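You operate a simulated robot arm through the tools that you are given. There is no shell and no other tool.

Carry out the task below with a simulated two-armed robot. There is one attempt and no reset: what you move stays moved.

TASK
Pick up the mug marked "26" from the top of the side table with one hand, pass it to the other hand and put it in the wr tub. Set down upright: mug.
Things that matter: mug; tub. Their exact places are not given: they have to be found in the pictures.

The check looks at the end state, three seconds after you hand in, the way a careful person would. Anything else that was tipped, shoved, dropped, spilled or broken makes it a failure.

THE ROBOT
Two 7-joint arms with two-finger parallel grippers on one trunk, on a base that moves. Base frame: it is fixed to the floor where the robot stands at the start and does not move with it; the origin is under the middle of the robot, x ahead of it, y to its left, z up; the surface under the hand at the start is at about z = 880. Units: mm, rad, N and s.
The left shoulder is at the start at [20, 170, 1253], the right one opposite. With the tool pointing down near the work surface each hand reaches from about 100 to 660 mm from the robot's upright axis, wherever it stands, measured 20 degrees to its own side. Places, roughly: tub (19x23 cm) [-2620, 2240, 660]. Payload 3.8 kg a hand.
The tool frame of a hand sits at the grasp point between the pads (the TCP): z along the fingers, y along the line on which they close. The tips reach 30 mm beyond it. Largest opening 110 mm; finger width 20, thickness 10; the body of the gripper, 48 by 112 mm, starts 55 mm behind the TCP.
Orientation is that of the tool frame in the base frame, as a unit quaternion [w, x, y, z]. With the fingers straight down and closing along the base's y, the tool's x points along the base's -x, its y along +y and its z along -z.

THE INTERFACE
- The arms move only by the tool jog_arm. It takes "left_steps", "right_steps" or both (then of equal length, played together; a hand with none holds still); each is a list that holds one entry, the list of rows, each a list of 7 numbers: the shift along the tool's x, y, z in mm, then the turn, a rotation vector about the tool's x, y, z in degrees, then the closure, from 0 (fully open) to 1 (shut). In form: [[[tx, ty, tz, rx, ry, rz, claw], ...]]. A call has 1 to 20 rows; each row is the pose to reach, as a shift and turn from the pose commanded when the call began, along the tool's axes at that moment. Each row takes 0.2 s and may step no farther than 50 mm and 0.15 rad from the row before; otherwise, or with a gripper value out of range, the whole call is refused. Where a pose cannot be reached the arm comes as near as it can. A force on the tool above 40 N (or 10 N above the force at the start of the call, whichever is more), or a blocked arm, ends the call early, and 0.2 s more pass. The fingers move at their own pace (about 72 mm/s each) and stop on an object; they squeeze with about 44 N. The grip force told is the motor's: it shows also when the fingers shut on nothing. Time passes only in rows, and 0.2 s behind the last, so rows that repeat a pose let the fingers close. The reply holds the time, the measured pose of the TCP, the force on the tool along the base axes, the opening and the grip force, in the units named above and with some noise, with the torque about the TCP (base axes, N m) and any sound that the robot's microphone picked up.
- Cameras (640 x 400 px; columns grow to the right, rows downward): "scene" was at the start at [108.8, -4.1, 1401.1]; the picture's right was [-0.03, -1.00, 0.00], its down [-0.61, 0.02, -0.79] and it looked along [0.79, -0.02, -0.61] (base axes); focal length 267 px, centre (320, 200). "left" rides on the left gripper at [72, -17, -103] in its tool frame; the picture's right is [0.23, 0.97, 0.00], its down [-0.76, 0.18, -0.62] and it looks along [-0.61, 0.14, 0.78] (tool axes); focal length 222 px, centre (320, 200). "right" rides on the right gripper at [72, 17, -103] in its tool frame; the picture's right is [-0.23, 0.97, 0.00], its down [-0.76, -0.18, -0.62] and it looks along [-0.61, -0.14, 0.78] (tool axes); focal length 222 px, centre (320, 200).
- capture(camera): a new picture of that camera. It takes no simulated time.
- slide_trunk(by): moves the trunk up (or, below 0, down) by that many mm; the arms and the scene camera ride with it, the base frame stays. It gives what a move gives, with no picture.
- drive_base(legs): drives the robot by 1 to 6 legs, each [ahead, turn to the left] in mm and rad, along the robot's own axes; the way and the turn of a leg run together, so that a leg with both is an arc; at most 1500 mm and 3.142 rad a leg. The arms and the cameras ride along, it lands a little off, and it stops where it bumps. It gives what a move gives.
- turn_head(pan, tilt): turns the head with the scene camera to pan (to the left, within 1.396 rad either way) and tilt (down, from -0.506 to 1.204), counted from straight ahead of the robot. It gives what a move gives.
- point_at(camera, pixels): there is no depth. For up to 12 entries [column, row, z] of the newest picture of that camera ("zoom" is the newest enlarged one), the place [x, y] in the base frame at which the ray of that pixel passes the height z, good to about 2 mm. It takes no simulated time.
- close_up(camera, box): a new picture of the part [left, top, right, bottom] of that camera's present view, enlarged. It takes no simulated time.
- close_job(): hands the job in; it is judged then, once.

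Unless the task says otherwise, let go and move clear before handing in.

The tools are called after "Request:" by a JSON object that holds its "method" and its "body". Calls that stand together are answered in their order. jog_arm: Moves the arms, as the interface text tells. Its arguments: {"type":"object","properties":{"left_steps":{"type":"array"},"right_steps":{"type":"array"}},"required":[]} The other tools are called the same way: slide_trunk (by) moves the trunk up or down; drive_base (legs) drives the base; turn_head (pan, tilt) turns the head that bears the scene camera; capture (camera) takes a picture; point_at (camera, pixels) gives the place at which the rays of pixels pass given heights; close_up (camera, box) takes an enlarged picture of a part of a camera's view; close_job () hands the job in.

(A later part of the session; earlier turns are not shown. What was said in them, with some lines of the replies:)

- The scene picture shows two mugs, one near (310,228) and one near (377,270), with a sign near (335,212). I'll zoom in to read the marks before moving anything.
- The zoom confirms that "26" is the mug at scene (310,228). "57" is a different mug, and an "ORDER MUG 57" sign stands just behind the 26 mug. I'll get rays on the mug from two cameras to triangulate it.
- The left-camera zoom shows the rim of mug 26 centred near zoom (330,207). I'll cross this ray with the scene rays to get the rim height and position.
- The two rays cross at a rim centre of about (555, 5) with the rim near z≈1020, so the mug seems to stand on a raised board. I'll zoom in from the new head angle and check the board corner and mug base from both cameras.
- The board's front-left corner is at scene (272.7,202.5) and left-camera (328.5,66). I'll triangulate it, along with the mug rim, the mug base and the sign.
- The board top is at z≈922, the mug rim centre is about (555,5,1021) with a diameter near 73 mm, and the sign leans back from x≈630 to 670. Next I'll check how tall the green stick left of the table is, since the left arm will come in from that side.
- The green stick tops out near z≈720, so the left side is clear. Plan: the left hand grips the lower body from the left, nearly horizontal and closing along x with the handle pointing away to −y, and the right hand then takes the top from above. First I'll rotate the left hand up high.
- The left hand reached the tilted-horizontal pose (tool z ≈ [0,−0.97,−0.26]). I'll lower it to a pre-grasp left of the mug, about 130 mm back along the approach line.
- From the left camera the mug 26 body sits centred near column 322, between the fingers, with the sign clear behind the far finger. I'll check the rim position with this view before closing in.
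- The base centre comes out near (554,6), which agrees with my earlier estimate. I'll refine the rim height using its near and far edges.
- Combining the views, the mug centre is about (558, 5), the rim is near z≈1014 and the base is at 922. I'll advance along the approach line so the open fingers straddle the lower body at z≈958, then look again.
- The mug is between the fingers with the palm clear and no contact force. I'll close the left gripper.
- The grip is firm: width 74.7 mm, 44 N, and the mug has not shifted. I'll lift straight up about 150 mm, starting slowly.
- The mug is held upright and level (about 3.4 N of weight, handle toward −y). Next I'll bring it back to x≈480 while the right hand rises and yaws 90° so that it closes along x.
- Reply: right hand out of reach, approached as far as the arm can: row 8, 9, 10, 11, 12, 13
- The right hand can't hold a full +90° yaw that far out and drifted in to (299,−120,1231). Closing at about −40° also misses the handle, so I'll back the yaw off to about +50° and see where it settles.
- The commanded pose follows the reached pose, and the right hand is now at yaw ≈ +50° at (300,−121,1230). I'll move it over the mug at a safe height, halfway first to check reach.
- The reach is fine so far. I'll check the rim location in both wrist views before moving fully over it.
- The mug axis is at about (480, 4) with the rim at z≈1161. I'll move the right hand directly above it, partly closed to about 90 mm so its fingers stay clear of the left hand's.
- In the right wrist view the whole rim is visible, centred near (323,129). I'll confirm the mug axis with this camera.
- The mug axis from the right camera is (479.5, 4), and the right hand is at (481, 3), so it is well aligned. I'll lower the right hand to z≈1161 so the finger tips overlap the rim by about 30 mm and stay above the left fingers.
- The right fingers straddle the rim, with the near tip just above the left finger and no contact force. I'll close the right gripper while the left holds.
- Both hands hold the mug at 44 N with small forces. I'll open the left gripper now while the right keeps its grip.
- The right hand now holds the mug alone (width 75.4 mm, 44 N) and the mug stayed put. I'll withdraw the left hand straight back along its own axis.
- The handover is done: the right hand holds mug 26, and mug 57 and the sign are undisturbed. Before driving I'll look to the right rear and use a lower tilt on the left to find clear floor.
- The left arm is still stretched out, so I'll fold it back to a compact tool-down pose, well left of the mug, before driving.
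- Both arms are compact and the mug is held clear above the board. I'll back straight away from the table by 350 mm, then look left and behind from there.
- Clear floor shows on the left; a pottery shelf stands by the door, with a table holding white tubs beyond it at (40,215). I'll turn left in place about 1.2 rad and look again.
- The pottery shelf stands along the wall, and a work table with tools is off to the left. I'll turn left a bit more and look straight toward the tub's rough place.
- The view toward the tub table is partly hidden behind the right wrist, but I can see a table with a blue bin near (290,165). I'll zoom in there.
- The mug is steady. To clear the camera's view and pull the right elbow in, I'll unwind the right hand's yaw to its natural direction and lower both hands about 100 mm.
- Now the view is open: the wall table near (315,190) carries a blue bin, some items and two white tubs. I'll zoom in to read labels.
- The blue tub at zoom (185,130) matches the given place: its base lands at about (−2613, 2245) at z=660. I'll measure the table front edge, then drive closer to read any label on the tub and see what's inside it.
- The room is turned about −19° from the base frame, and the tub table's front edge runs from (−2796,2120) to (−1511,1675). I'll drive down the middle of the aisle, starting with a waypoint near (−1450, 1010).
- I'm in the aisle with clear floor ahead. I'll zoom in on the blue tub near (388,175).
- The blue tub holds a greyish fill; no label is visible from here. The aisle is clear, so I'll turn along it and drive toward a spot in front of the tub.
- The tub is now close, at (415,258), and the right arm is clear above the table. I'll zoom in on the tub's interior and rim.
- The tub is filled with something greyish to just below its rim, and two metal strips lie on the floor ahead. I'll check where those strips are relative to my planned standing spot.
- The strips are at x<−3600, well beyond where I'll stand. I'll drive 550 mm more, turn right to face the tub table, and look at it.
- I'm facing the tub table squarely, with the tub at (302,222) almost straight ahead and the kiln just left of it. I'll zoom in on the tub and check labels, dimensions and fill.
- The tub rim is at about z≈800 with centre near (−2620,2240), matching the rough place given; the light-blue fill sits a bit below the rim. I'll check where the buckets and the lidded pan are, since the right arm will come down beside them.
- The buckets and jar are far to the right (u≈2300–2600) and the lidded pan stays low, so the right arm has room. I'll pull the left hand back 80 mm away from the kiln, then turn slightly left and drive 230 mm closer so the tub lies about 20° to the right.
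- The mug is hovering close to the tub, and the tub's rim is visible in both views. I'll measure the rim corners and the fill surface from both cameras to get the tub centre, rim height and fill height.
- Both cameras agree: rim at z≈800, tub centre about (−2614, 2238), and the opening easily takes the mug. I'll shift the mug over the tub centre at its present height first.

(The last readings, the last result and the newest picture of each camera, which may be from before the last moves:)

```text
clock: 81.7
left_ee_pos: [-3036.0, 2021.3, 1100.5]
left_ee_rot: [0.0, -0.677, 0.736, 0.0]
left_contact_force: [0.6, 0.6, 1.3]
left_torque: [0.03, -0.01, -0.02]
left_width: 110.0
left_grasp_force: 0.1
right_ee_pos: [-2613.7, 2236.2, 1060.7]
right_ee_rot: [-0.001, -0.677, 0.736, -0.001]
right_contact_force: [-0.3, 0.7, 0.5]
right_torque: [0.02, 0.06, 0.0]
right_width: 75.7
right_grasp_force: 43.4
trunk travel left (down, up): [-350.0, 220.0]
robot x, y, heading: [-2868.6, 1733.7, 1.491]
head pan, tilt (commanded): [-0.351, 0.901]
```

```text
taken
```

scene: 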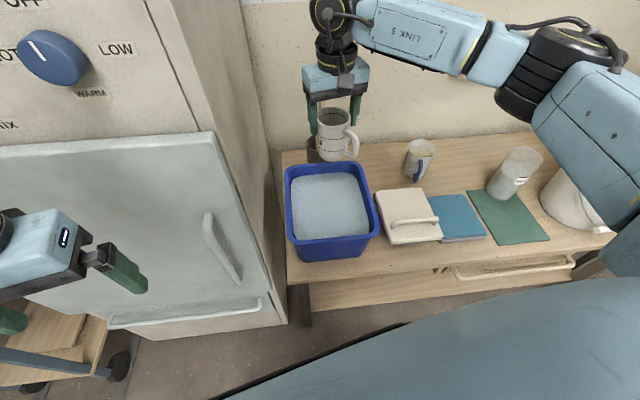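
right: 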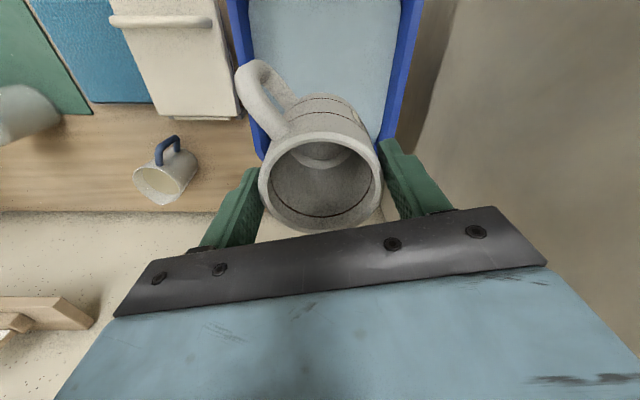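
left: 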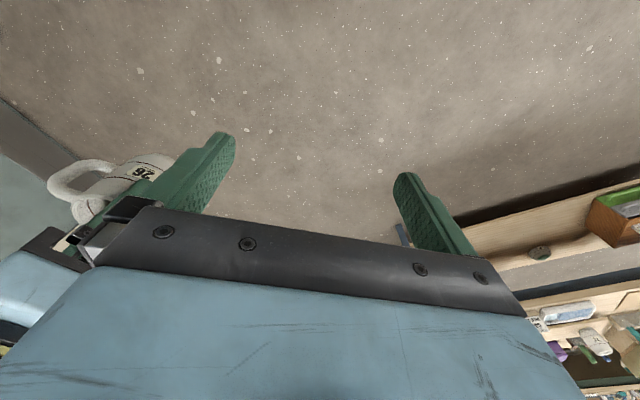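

Now the whole tub opening is visible in the scene view. I'll zoom in on it to fix the rim corners and fill surface before lowering.

Request:
{"method": "close_up", "body": {"camera": "scene", "box": [270, 130, 400, 270]}}

Request:
{"method": "point_at", "body": {"camera": "scene", "pixels": [[286, 168, 800], [293, 243, 800], [380, 230, 800], [361, 162, 800], [332, 199, 800], [331, 201, 770], [331, 201, 780]]}}

Request:
{"method": "point_at", "body": {"camera": "right", "pixels": [[265, 158, 800], [405, 100, 800], [392, 138, 800], [425, 0, 800], [230, 10, 800]]}}

```text
2.86 times, centred on (335, 200) of scene
```

zoom: 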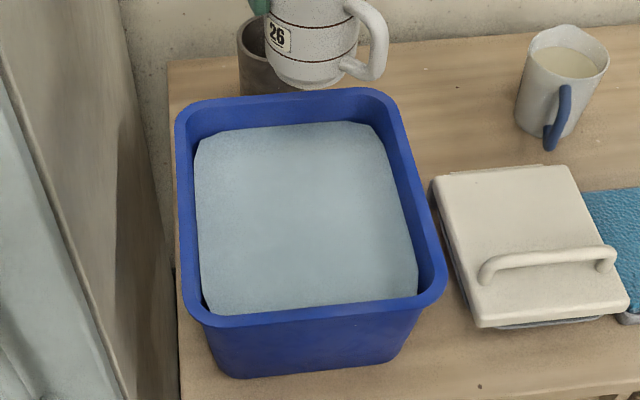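

```text
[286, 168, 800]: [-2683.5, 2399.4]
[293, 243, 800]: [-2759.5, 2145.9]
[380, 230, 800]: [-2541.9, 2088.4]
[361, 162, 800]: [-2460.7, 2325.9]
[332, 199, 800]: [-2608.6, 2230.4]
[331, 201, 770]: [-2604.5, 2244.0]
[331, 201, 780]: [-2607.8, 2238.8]
```

```text
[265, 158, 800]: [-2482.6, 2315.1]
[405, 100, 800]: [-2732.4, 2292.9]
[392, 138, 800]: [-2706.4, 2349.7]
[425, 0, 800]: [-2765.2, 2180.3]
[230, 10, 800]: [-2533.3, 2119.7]
```

The tub centre averages to (−2611, 2240) and the mug is at (−2614, 2236), so it's centred. I'll lower to just above the rim (mug base ≈ z 830) and check.

Request:
{"method": "jog_arm", "body": {"right_steps": [[[0, 0, 25, 0, 0, 0, 1], [0, 0, 50, 0, 0, 0, 1], [0, 0, 75, 0, 0, 0, 1], [0, 0, 100, 0, 0, 0, 1], [0, 0, 120, 0, 0, 0, 1], [0, 0, 140, 0, 0, 0, 1], [0, 0, 140, 0, 0, 0, 1]]]}}

Request:
{"method": "capture", "body": {"camera": "scene"}}

Request:
{"method": "capture", "body": {"camera": "right"}}

```text
clock: 83.3
left_ee_pos: [-3036.1, 2019.7, 1098.5]
left_ee_rot: [0.0, -0.677, 0.736, 0.0]
left_contact_force: [-0.5, 0.9, -0.3]
left_torque: [-0.03, -0.03, -0.02]
left_width: 109.9
left_grasp_force: 0.0
right_ee_pos: [-2614.9, 2238.1, 921.2]
right_ee_rot: [0.0, -0.678, 0.735, 0.0]
right_contact_force: [0.2, 0.2, -0.7]
right_torque: [0.02, 0.01, -0.03]
right_width: 75.3
right_grasp_force: 44.3
trunk travel left (down, up): [-350.0, 220.0]
robot x, y, heading: [-2867.1, 1735.1, 1.491]
head pan, tilt (commanded): [-0.351, 0.901]
```

```text
taken
```

scene: 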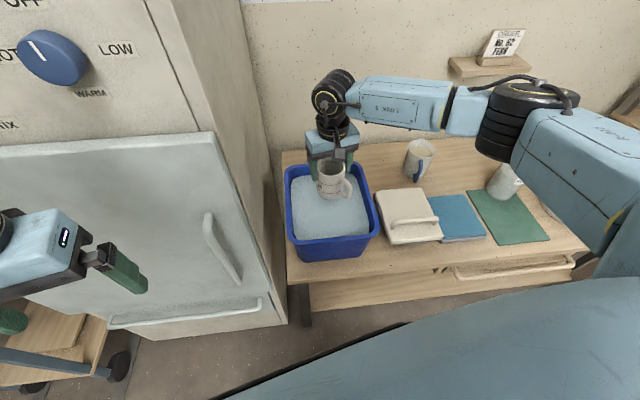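

```text
taken
```

right: 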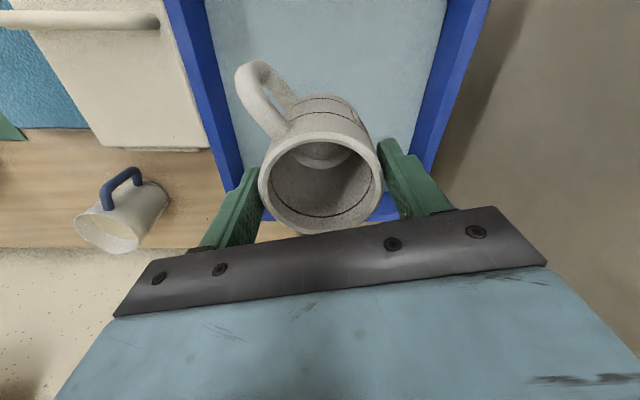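

The mug is above the tub interior, well inside the walls on all sides. Before going lower I'll check that the right elbow, at image (510,110), stays clear of the jar and buckets.

Request:
{"method": "close_up", "body": {"camera": "scene", "box": [420, 40, 640, 270]}}

Request:
{"method": "point_at", "body": {"camera": "scene", "pixels": [[500, 130, 1000], [500, 130, 1100], [500, 130, 1200], [500, 195, 660], [505, 165, 810], [560, 220, 660], [600, 230, 900], [600, 230, 1000]]}}

```text
1.74 times, centred on (530, 155) of scene
```

zoom: 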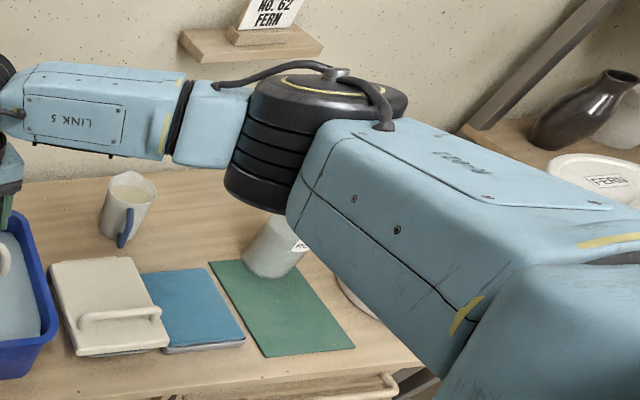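

```text
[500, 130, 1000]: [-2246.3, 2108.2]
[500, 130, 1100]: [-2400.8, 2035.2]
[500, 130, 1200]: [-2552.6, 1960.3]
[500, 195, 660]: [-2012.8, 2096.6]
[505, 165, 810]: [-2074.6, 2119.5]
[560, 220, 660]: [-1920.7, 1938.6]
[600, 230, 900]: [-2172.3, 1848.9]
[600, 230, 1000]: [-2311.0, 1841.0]
```

The elbow is around (−2390, 2010, 1100), hundreds of mm clear of the jar and buckets. I'll lower another 48 mm, so the mug base is just above where the fill surface appears, and read the force.

Request:
{"method": "jog_arm", "body": {"right_steps": [[[0, 0, 12, 0, 0, 0, 1], [0, 0, 24, 0, 0, 0, 1], [0, 0, 36, 0, 0, 0, 1], [0, 0, 48, 0, 0, 0, 1], [0, 0, 48, 0, 0, 0, 1]]]}}

Request:
{"method": "close_up", "body": {"camera": "scene", "box": [270, 130, 400, 270]}}

Request:
{"method": "capture", "body": {"camera": "right"}}

```text
clock: 84.5
left_ee_pos: [-3036.5, 2020.0, 1099.5]
left_ee_rot: [0.001, -0.678, 0.735, 0.0]
left_contact_force: [0.4, 0.1, 0.6]
left_torque: [0.0, -0.02, 0.02]
left_width: 110.1
left_grasp_force: 0.1
right_ee_pos: [-2615.1, 2238.2, 873.3]
right_ee_rot: [0.0, -0.678, 0.735, -0.001]
right_contact_force: [1.0, -0.5, -1.2]
right_torque: [0.01, 0.03, 0.01]
right_width: 75.5
right_grasp_force: 43.7
trunk travel left (down, up): [-350.0, 220.0]
robot x, y, heading: [-2868.7, 1733.3, 1.49]
head pan, tilt (commanded): [-0.351, 0.901]
```

```text
2.86 times, centred on (335, 200) of scene
```

zoom: 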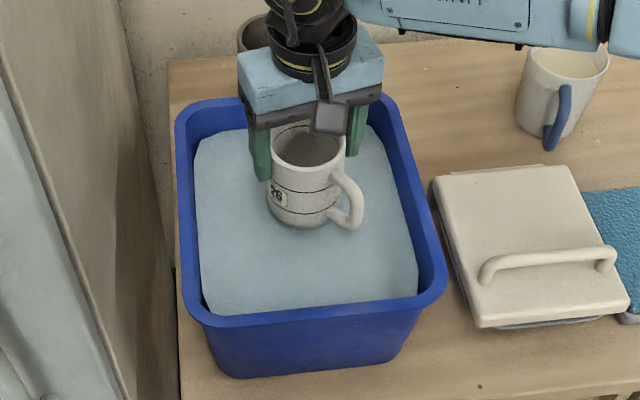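

```text
taken
```

right: 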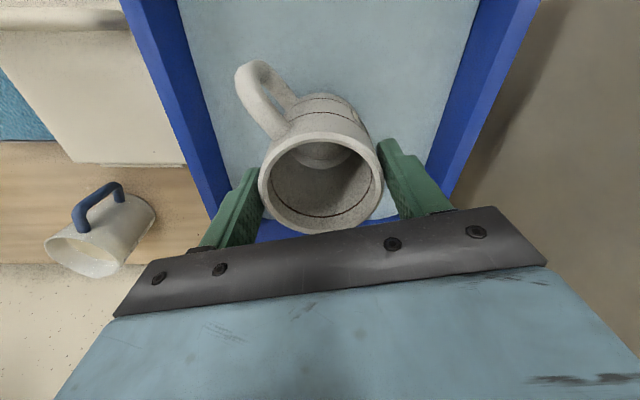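

No contact yet with the mug base at about z≈782. I'll continue down in fine steps and watch the force for the fill surface.

Request:
{"method": "jog_arm", "body": {"right_steps": [[[0, 0, 4, 0, 0, 0, 1], [0, 0, 8, 0, 0, 0, 1], [0, 0, 12, 0, 0, 0, 1], [0, 0, 15, 0, 0, 0, 1]]]}}

Request:
{"method": "close_up", "body": {"camera": "scene", "box": [290, 150, 370, 230]}}

```text
clock: 85.5
left_ee_pos: [-3036.4, 2020.9, 1098.9]
left_ee_rot: [0.0, -0.677, 0.736, 0.0]
left_contact_force: [0.5, -0.3, 0.1]
left_torque: [0.0, -0.02, 0.0]
left_width: 110.3
left_grasp_force: 0.0
right_ee_pos: [-2614.6, 2237.5, 857.7]
right_ee_rot: [-0.001, -0.677, 0.736, 0.0]
right_contact_force: [-0.9, 0.1, -0.5]
right_torque: [0.03, 0.0, 0.0]
right_width: 75.7
right_grasp_force: 43.7
trunk travel left (down, up): [-350.0, 220.0]
robot x, y, heading: [-2872.4, 1735.5, 1.485]
head pan, tilt (commanded): [-0.351, 0.901]
```

```text
5.00 times, centred on (330, 190) of scene
```

zoom: 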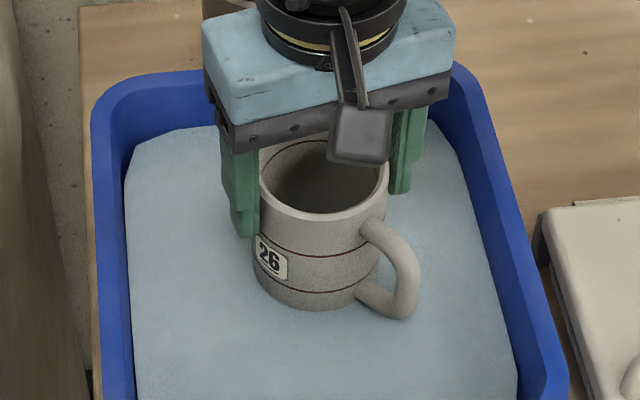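

There's still no contact force at base z≈767. I'll keep lowering in fine steps.

Request:
{"method": "jog_arm", "body": {"right_steps": [[[0, 0, 4, 0, 0, 0, 1], [0, 0, 8, 0, 0, 0, 1], [0, 0, 12, 0, 0, 0, 1], [0, 0, 16, 0, 0, 0, 1], [0, 0, 20, 0, 0, 0, 1]]]}}

Request:
{"method": "close_up", "body": {"camera": "scene", "box": [290, 150, 370, 230]}}

```text
clock: 86.7
left_ee_pos: [-3035.5, 2020.4, 1099.6]
left_ee_rot: [0.0, -0.677, 0.736, 0.0]
left_contact_force: [0.0, 0.4, 0.2]
left_torque: [0.0, -0.03, 0.03]
left_width: 110.0
left_grasp_force: 0.1
right_ee_pos: [-2615.6, 2238.0, 837.2]
right_ee_rot: [0.0, -0.677, 0.736, -0.001]
right_contact_force: [0.5, 1.0, -0.2]
right_torque: [0.05, 0.02, -0.05]
right_width: 75.7
right_grasp_force: 43.6
trunk travel left (down, up): [-350.0, 220.0]
robot x, y, heading: [-2867.7, 1733.7, 1.486]
head pan, tilt (commanded): [-0.351, 0.901]
```

```text
5.00 times, centred on (330, 190) of scene
```

zoom: 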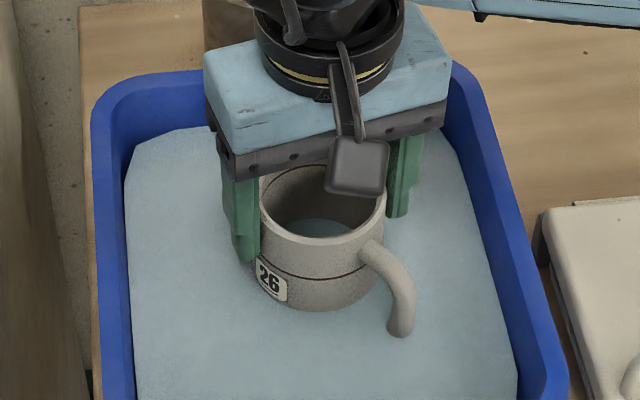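

The mug passes through the surface (I can see the liquid line inside it), so the fill is water and the mug must stand on the tub's floor. I'll go further down in stages toward the bottom.

Request:
{"method": "jog_arm", "body": {"right_steps": [[[0, 0, 8, 0, 0, 0, 1], [0, 0, 16, 0, 0, 0, 1], [0, 0, 24, 0, 0, 0, 1], [0, 0, 32, 0, 0, 0, 1], [0, 0, 40, 0, 0, 0, 1], [0, 0, 48, 0, 0, 0, 1]]]}}

Request:
{"method": "capture", "body": {"camera": "scene"}}

```text
clock: 88.1
left_ee_pos: [-3035.6, 2020.1, 1100.3]
left_ee_rot: [0.0, -0.678, 0.735, 0.001]
left_contact_force: [0.6, -0.2, 0.2]
left_torque: [-0.01, -0.03, 0.02]
left_width: 109.8
left_grasp_force: 0.1
right_ee_pos: [-2615.5, 2236.4, 790.4]
right_ee_rot: [0.0, -0.677, 0.736, 0.0]
right_contact_force: [-0.6, 0.5, 0.3]
right_torque: [0.02, 0.01, -0.03]
right_width: 75.5
right_grasp_force: 44.3
trunk travel left (down, up): [-350.0, 220.0]
robot x, y, heading: [-2867.4, 1736.7, 1.49]
head pan, tilt (commanded): [-0.351, 0.901]
```

```text
taken
```

scene: 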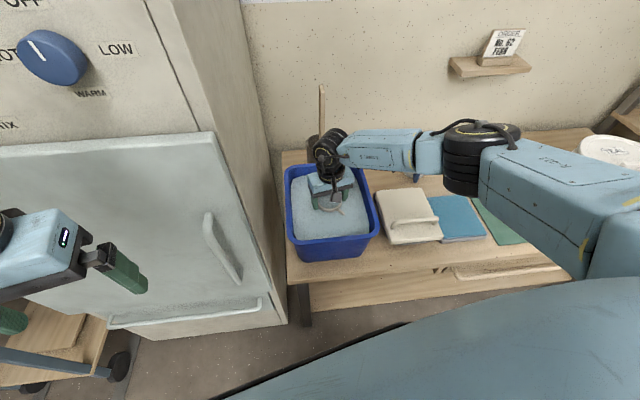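

The base is at about z≈699 with no contact, and the forearm is still above the jug and pan. I'll keep descending in 4 mm steps to find the floor.

Request:
{"method": "jog_arm", "body": {"right_steps": [[[0, 0, 4, 0, 0, 0, 1], [0, 0, 8, 0, 0, 0, 1], [0, 0, 12, 0, 0, 0, 1], [0, 0, 16, 0, 0, 0, 1], [0, 0, 20, 0, 0, 0, 1]]]}}

Request:
{"method": "close_up", "body": {"camera": "scene", "box": [270, 100, 510, 270]}}

```text
clock: 89.3
left_ee_pos: [-3037.1, 2020.8, 1099.7]
left_ee_rot: [0.0, -0.677, 0.736, 0.0]
left_contact_force: [-0.3, -0.1, 0.4]
left_torque: [-0.03, 0.01, -0.01]
left_width: 110.3
left_grasp_force: 0.0
right_ee_pos: [-2614.0, 2236.4, 769.3]
right_ee_rot: [0.0, -0.677, 0.736, -0.001]
right_contact_force: [-0.2, 0.8, -0.3]
right_torque: [0.04, 0.0, -0.01]
right_width: 75.6
right_grasp_force: 43.4
trunk travel left (down, up): [-350.0, 220.0]
robot x, y, heading: [-2871.5, 1733.1, 1.487]
head pan, tilt (commanded): [-0.351, 0.901]
```

```text
2.35 times, centred on (390, 185) of scene
```

zoom: 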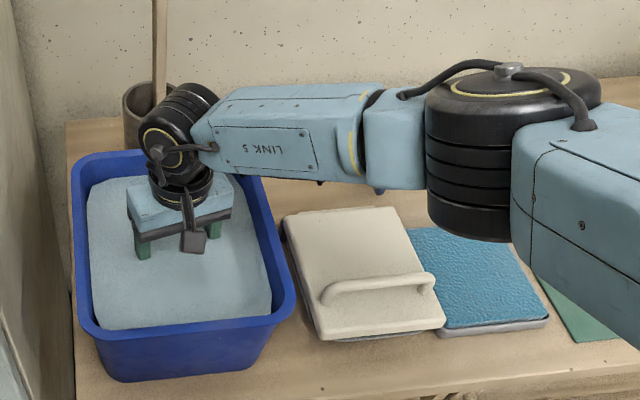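

There's no contact yet at base z≈678, and the forearm passes well in front of the jug. I'll continue in 3 mm steps.

Request:
{"method": "jog_arm", "body": {"right_steps": [[[0, 0, 3, 0, 0, 0, 1], [0, 0, 6, 0, 0, 0, 1], [0, 0, 8, 0, 0, 0, 1]]]}}

```text
clock: 90.1
left_ee_pos: [-3034.8, 2020.6, 1100.2]
left_ee_rot: [0.0, -0.678, 0.735, 0.0]
left_contact_force: [0.8, -0.5, -0.1]
left_torque: [-0.03, 0.02, 0.01]
left_width: 110.3
left_grasp_force: 0.0
right_ee_pos: [-2615.3, 2236.8, 761.8]
right_ee_rot: [-0.001, -0.677, 0.736, -0.001]
right_contact_force: [-0.5, -0.4, 0.5]
right_torque: [0.0, 0.04, 0.0]
right_width: 75.5
right_grasp_force: 44.4
trunk travel left (down, up): [-350.0, 220.0]
robot x, y, heading: [-2869.2, 1734.2, 1.485]
head pan, tilt (commanded): [-0.351, 0.901]
```

Still no contact at base z≈670. I'll continue in 2 mm steps.

Request:
{"method": "jog_arm", "body": {"right_steps": [[[0, 0, 2, 0, 0, 0, 1], [0, 0, 4, 0, 0, 0, 1]]]}}

```text
clock: 90.7
left_ee_pos: [-3036.0, 2018.7, 1101.2]
left_ee_rot: [0.001, -0.677, 0.736, 0.001]
left_contact_force: [-0.3, -0.7, 0.0]
left_torque: [0.01, -0.02, -0.02]
left_width: 109.9
left_grasp_force: 0.1
right_ee_pos: [-2614.5, 2236.5, 761.0]
right_ee_rot: [0.001, -0.677, 0.736, 0.001]
right_contact_force: [4.0, -4.9, 22.7]
right_torque: [-0.94, -0.06, 0.07]
right_width: 75.6
right_grasp_force: 44.1
trunk travel left (down, up): [-350.0, 220.0]
robot x, y, heading: [-2867.8, 1735.9, 1.487]
head pan, tilt (commanded): [-0.351, 0.901]
```

The base touched the tub floor: 22.7 N upward at TCP z≈761, base ≈ z 669. I'll ease back about 2 mm so there's only a light touch before opening.

Request:
{"method": "jog_arm", "body": {"right_steps": [[[0, 0, -1, 0, 0, 0, 1], [0, 0, -2, 0, 0, 0, 1], [0, 0, -2, 0, 0, 0, 1]]]}}

Request:
{"method": "capture", "body": {"camera": "right"}}

Request:
{"method": "close_up", "body": {"camera": "scene", "box": [280, 130, 390, 260]}}

```text
clock: 91.5
left_ee_pos: [-3036.3, 2020.5, 1101.0]
left_ee_rot: [0.0, -0.678, 0.735, 0.001]
left_contact_force: [1.1, 0.3, -0.3]
left_torque: [0.01, 0.01, 0.01]
left_width: 110.2
left_grasp_force: 0.0
right_ee_pos: [-2616.0, 2236.7, 761.2]
right_ee_rot: [0.001, -0.677, 0.736, 0.001]
right_contact_force: [2.5, 1.9, 13.8]
right_torque: [-0.04, -0.05, 0.01]
right_width: 75.4
right_grasp_force: 43.5
trunk travel left (down, up): [-350.0, 220.0]
robot x, y, heading: [-2869.8, 1735.3, 1.487]
head pan, tilt (commanded): [-0.351, 0.901]
```

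```text
taken
```

right: 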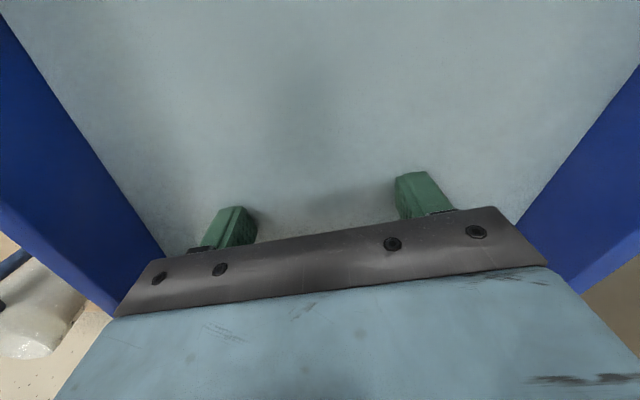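

```text
3.08 times, centred on (335, 195) of scene
```

zoom: 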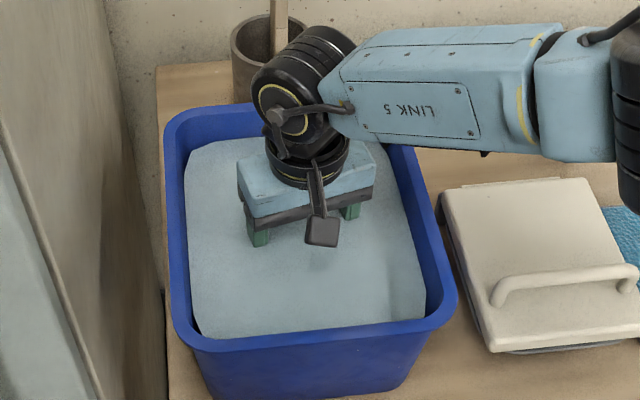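

The torque has dropped to about zero, so the mug is sitting flat on the tub floor under the surface. I'll open the right gripper and hold for it to finish.

Request:
{"method": "jog_arm", "body": {"right_steps": [[[0, 0, 0, 0, 0, 0, 0.3], [0, 0, 0, 0, 0, 0, 0.25], [0, 0, 0, 0, 0, 0, 0.18], [0, 0, 0, 0, 0, 0, 0.1], [0, 0, 0, 0, 0, 0, 0], [0, 0, 0, 0, 0, 0, 0], [0, 0, 0, 0, 0, 0, 0]]]}}

Request:
{"method": "capture", "body": {"camera": "right"}}

```text
clock: 93.1
left_ee_pos: [-3037.3, 2020.2, 1100.4]
left_ee_rot: [0.0, -0.677, 0.736, 0.0]
left_contact_force: [0.3, 0.5, -1.0]
left_torque: [0.01, -0.02, 0.01]
left_width: 110.0
left_grasp_force: 0.2
right_ee_pos: [-2614.7, 2237.6, 759.4]
right_ee_rot: [-0.002, -0.677, 0.736, -0.001]
right_contact_force: [-0.2, 1.0, 0.3]
right_torque: [0.01, 0.0, 0.01]
right_width: 109.9
right_grasp_force: 0.2
trunk travel left (down, up): [-350.0, 220.0]
robot x, y, heading: [-2867.8, 1734.3, 1.487]
head pan, tilt (commanded): [-0.351, 0.901]
```

```text
taken
```

right: 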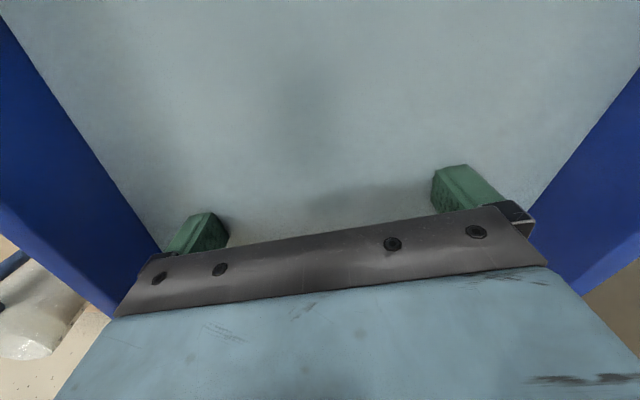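

The gripper is fully open (109.9 mm) with no forces on the hand. I'll raise it straight up, slowly at first.

Request:
{"method": "jog_arm", "body": {"right_steps": [[[0, 0, -6, 0, 0, 0, 0], [0, 0, -12, 0, 0, 0, 0], [0, 0, -20, 0, 0, 0, 0], [0, 0, -30, 0, 0, 0, 0], [0, 0, -45, 0, 0, 0, 0], [0, 0, -60, 0, 0, 0, 0], [0, 0, -80, 0, 0, 0, 0], [0, 0, -100, 0, 0, 0, 0], [0, 0, -125, 0, 0, 0, 0], [0, 0, -150, 0, 0, 0, 0], [0, 0, -180, 0, 0, 0, 0], [0, 0, -210, 0, 0, 0, 0], [0, 0, -240, 0, 0, 0, 0], [0, 0, -270, 0, 0, 0, 0], [0, 0, -300, 0, 0, 0, 0], [0, 0, -300, 0, 0, 0, 0]]]}}

Request:
{"method": "capture", "body": {"camera": "right"}}

Request:
{"method": "capture", "body": {"camera": "scene"}}

```text
clock: 96.5
left_ee_pos: [-3035.9, 2019.9, 1099.4]
left_ee_rot: [0.0, -0.678, 0.735, 0.0]
left_contact_force: [0.6, 0.1, -0.2]
left_torque: [-0.02, 0.0, 0.02]
left_width: 110.1
left_grasp_force: 0.0
right_ee_pos: [-2615.0, 2238.1, 1061.0]
right_ee_rot: [0.0, -0.677, 0.736, -0.001]
right_contact_force: [0.0, 0.1, -1.1]
right_torque: [-0.01, 0.03, 0.01]
right_width: 109.7
right_grasp_force: 0.0
trunk travel left (down, up): [-350.0, 220.0]
robot x, y, heading: [-2871.0, 1734.3, 1.488]
head pan, tilt (commanded): [-0.351, 0.901]
```

```text
taken
```

right: 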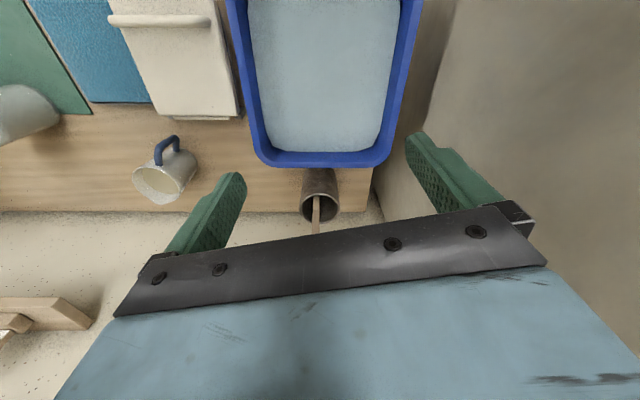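

```text
taken
```

scene: 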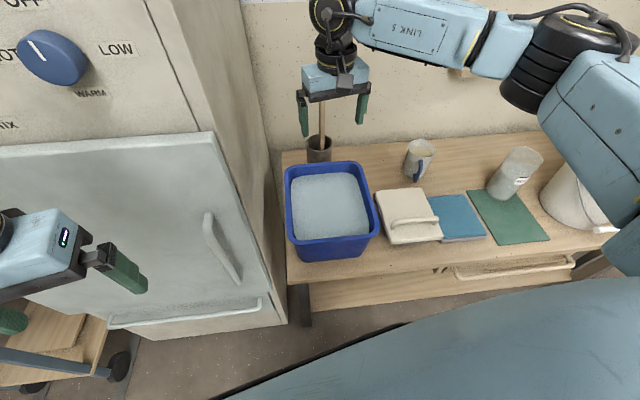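

The hand is clear and empty, the mug is under the surface inside the tub, and the pan, jug, stick pot, jar and tub look undisturbed. I'll draw the right hand back from over the tub and take a last close look.

Request:
{"method": "jog_arm", "body": {"right_steps": [[[20, 0, -6, 0, 0, 0, 0], [40, 0, -12, 0, 0, 0, 0], [60, 0, -18, 0, 0, 0, 0], [80, 0, -24, 0, 0, 0, 0], [100, 0, -30, 0, 0, 0, 0], [120, 0, -36, 0, 0, 0, 0], [120, 0, -36, 0, 0, 0, 0]]]}}

Request:
{"method": "close_up", "body": {"camera": "right", "box": [180, 0, 460, 180]}}

Request:
{"method": "close_up", "body": {"camera": "scene", "box": [270, 130, 400, 270]}}

```text
clock: 98.1
left_ee_pos: [-3036.8, 2021.1, 1101.6]
left_ee_rot: [0.0, -0.677, 0.736, 0.0]
left_contact_force: [-0.5, 0.0, 0.1]
left_torque: [0.01, -0.04, -0.02]
left_width: 109.8
left_grasp_force: 0.1
right_ee_pos: [-2624.1, 2118.6, 1095.9]
right_ee_rot: [0.0, -0.677, 0.736, -0.001]
right_contact_force: [0.4, -0.6, 0.1]
right_torque: [0.0, 0.0, 0.0]
right_width: 109.7
right_grasp_force: 0.1
trunk travel left (down, up): [-350.0, 220.0]
robot x, y, heading: [-2870.2, 1737.6, 1.481]
head pan, tilt (commanded): [-0.351, 0.901]
```

```text
2.22 times, centred on (320, 90) of right
```

zoom: 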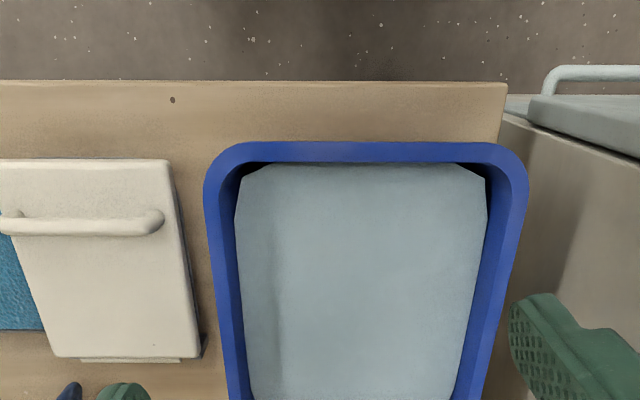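

```text
2.86 times, centred on (335, 200) of scene
```

zoom: 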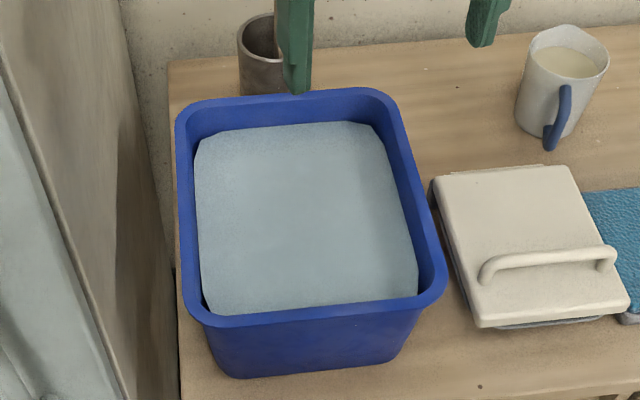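

The tub sits at the same pixels as before, its neighbours are unchanged, and both hands are empty and clear. Mug 26 was set flat on the tub floor, so I'm handing in.

Request:
{"method": "close_job", "body": {}}

```text
The job is handed in.
```

I picked up mug "26" with the left hand and passed it to the right. I set it down in the blue tub at about (−2614, 2238) and handed the job in.

- **Upright:** I could not see the mug once it was released. The tub holds an opaque liquid, apparently water, and the mug is fully under it. When the base touched the tub floor (about z 669) I eased off until the torque on the hand read about zero, which suggests it was sitting flat. I then opened the fingers and lifted straight up.
- **Which tub:** I never saw a "wr" label. I chose the blue tub because it stands at the rough place you gave, and I saw no other tub there.
- **Other objects:** I saw nothing shifted at either table. In the last pictures the tub and the things around it looked unchanged, and both hands were empty and clear.
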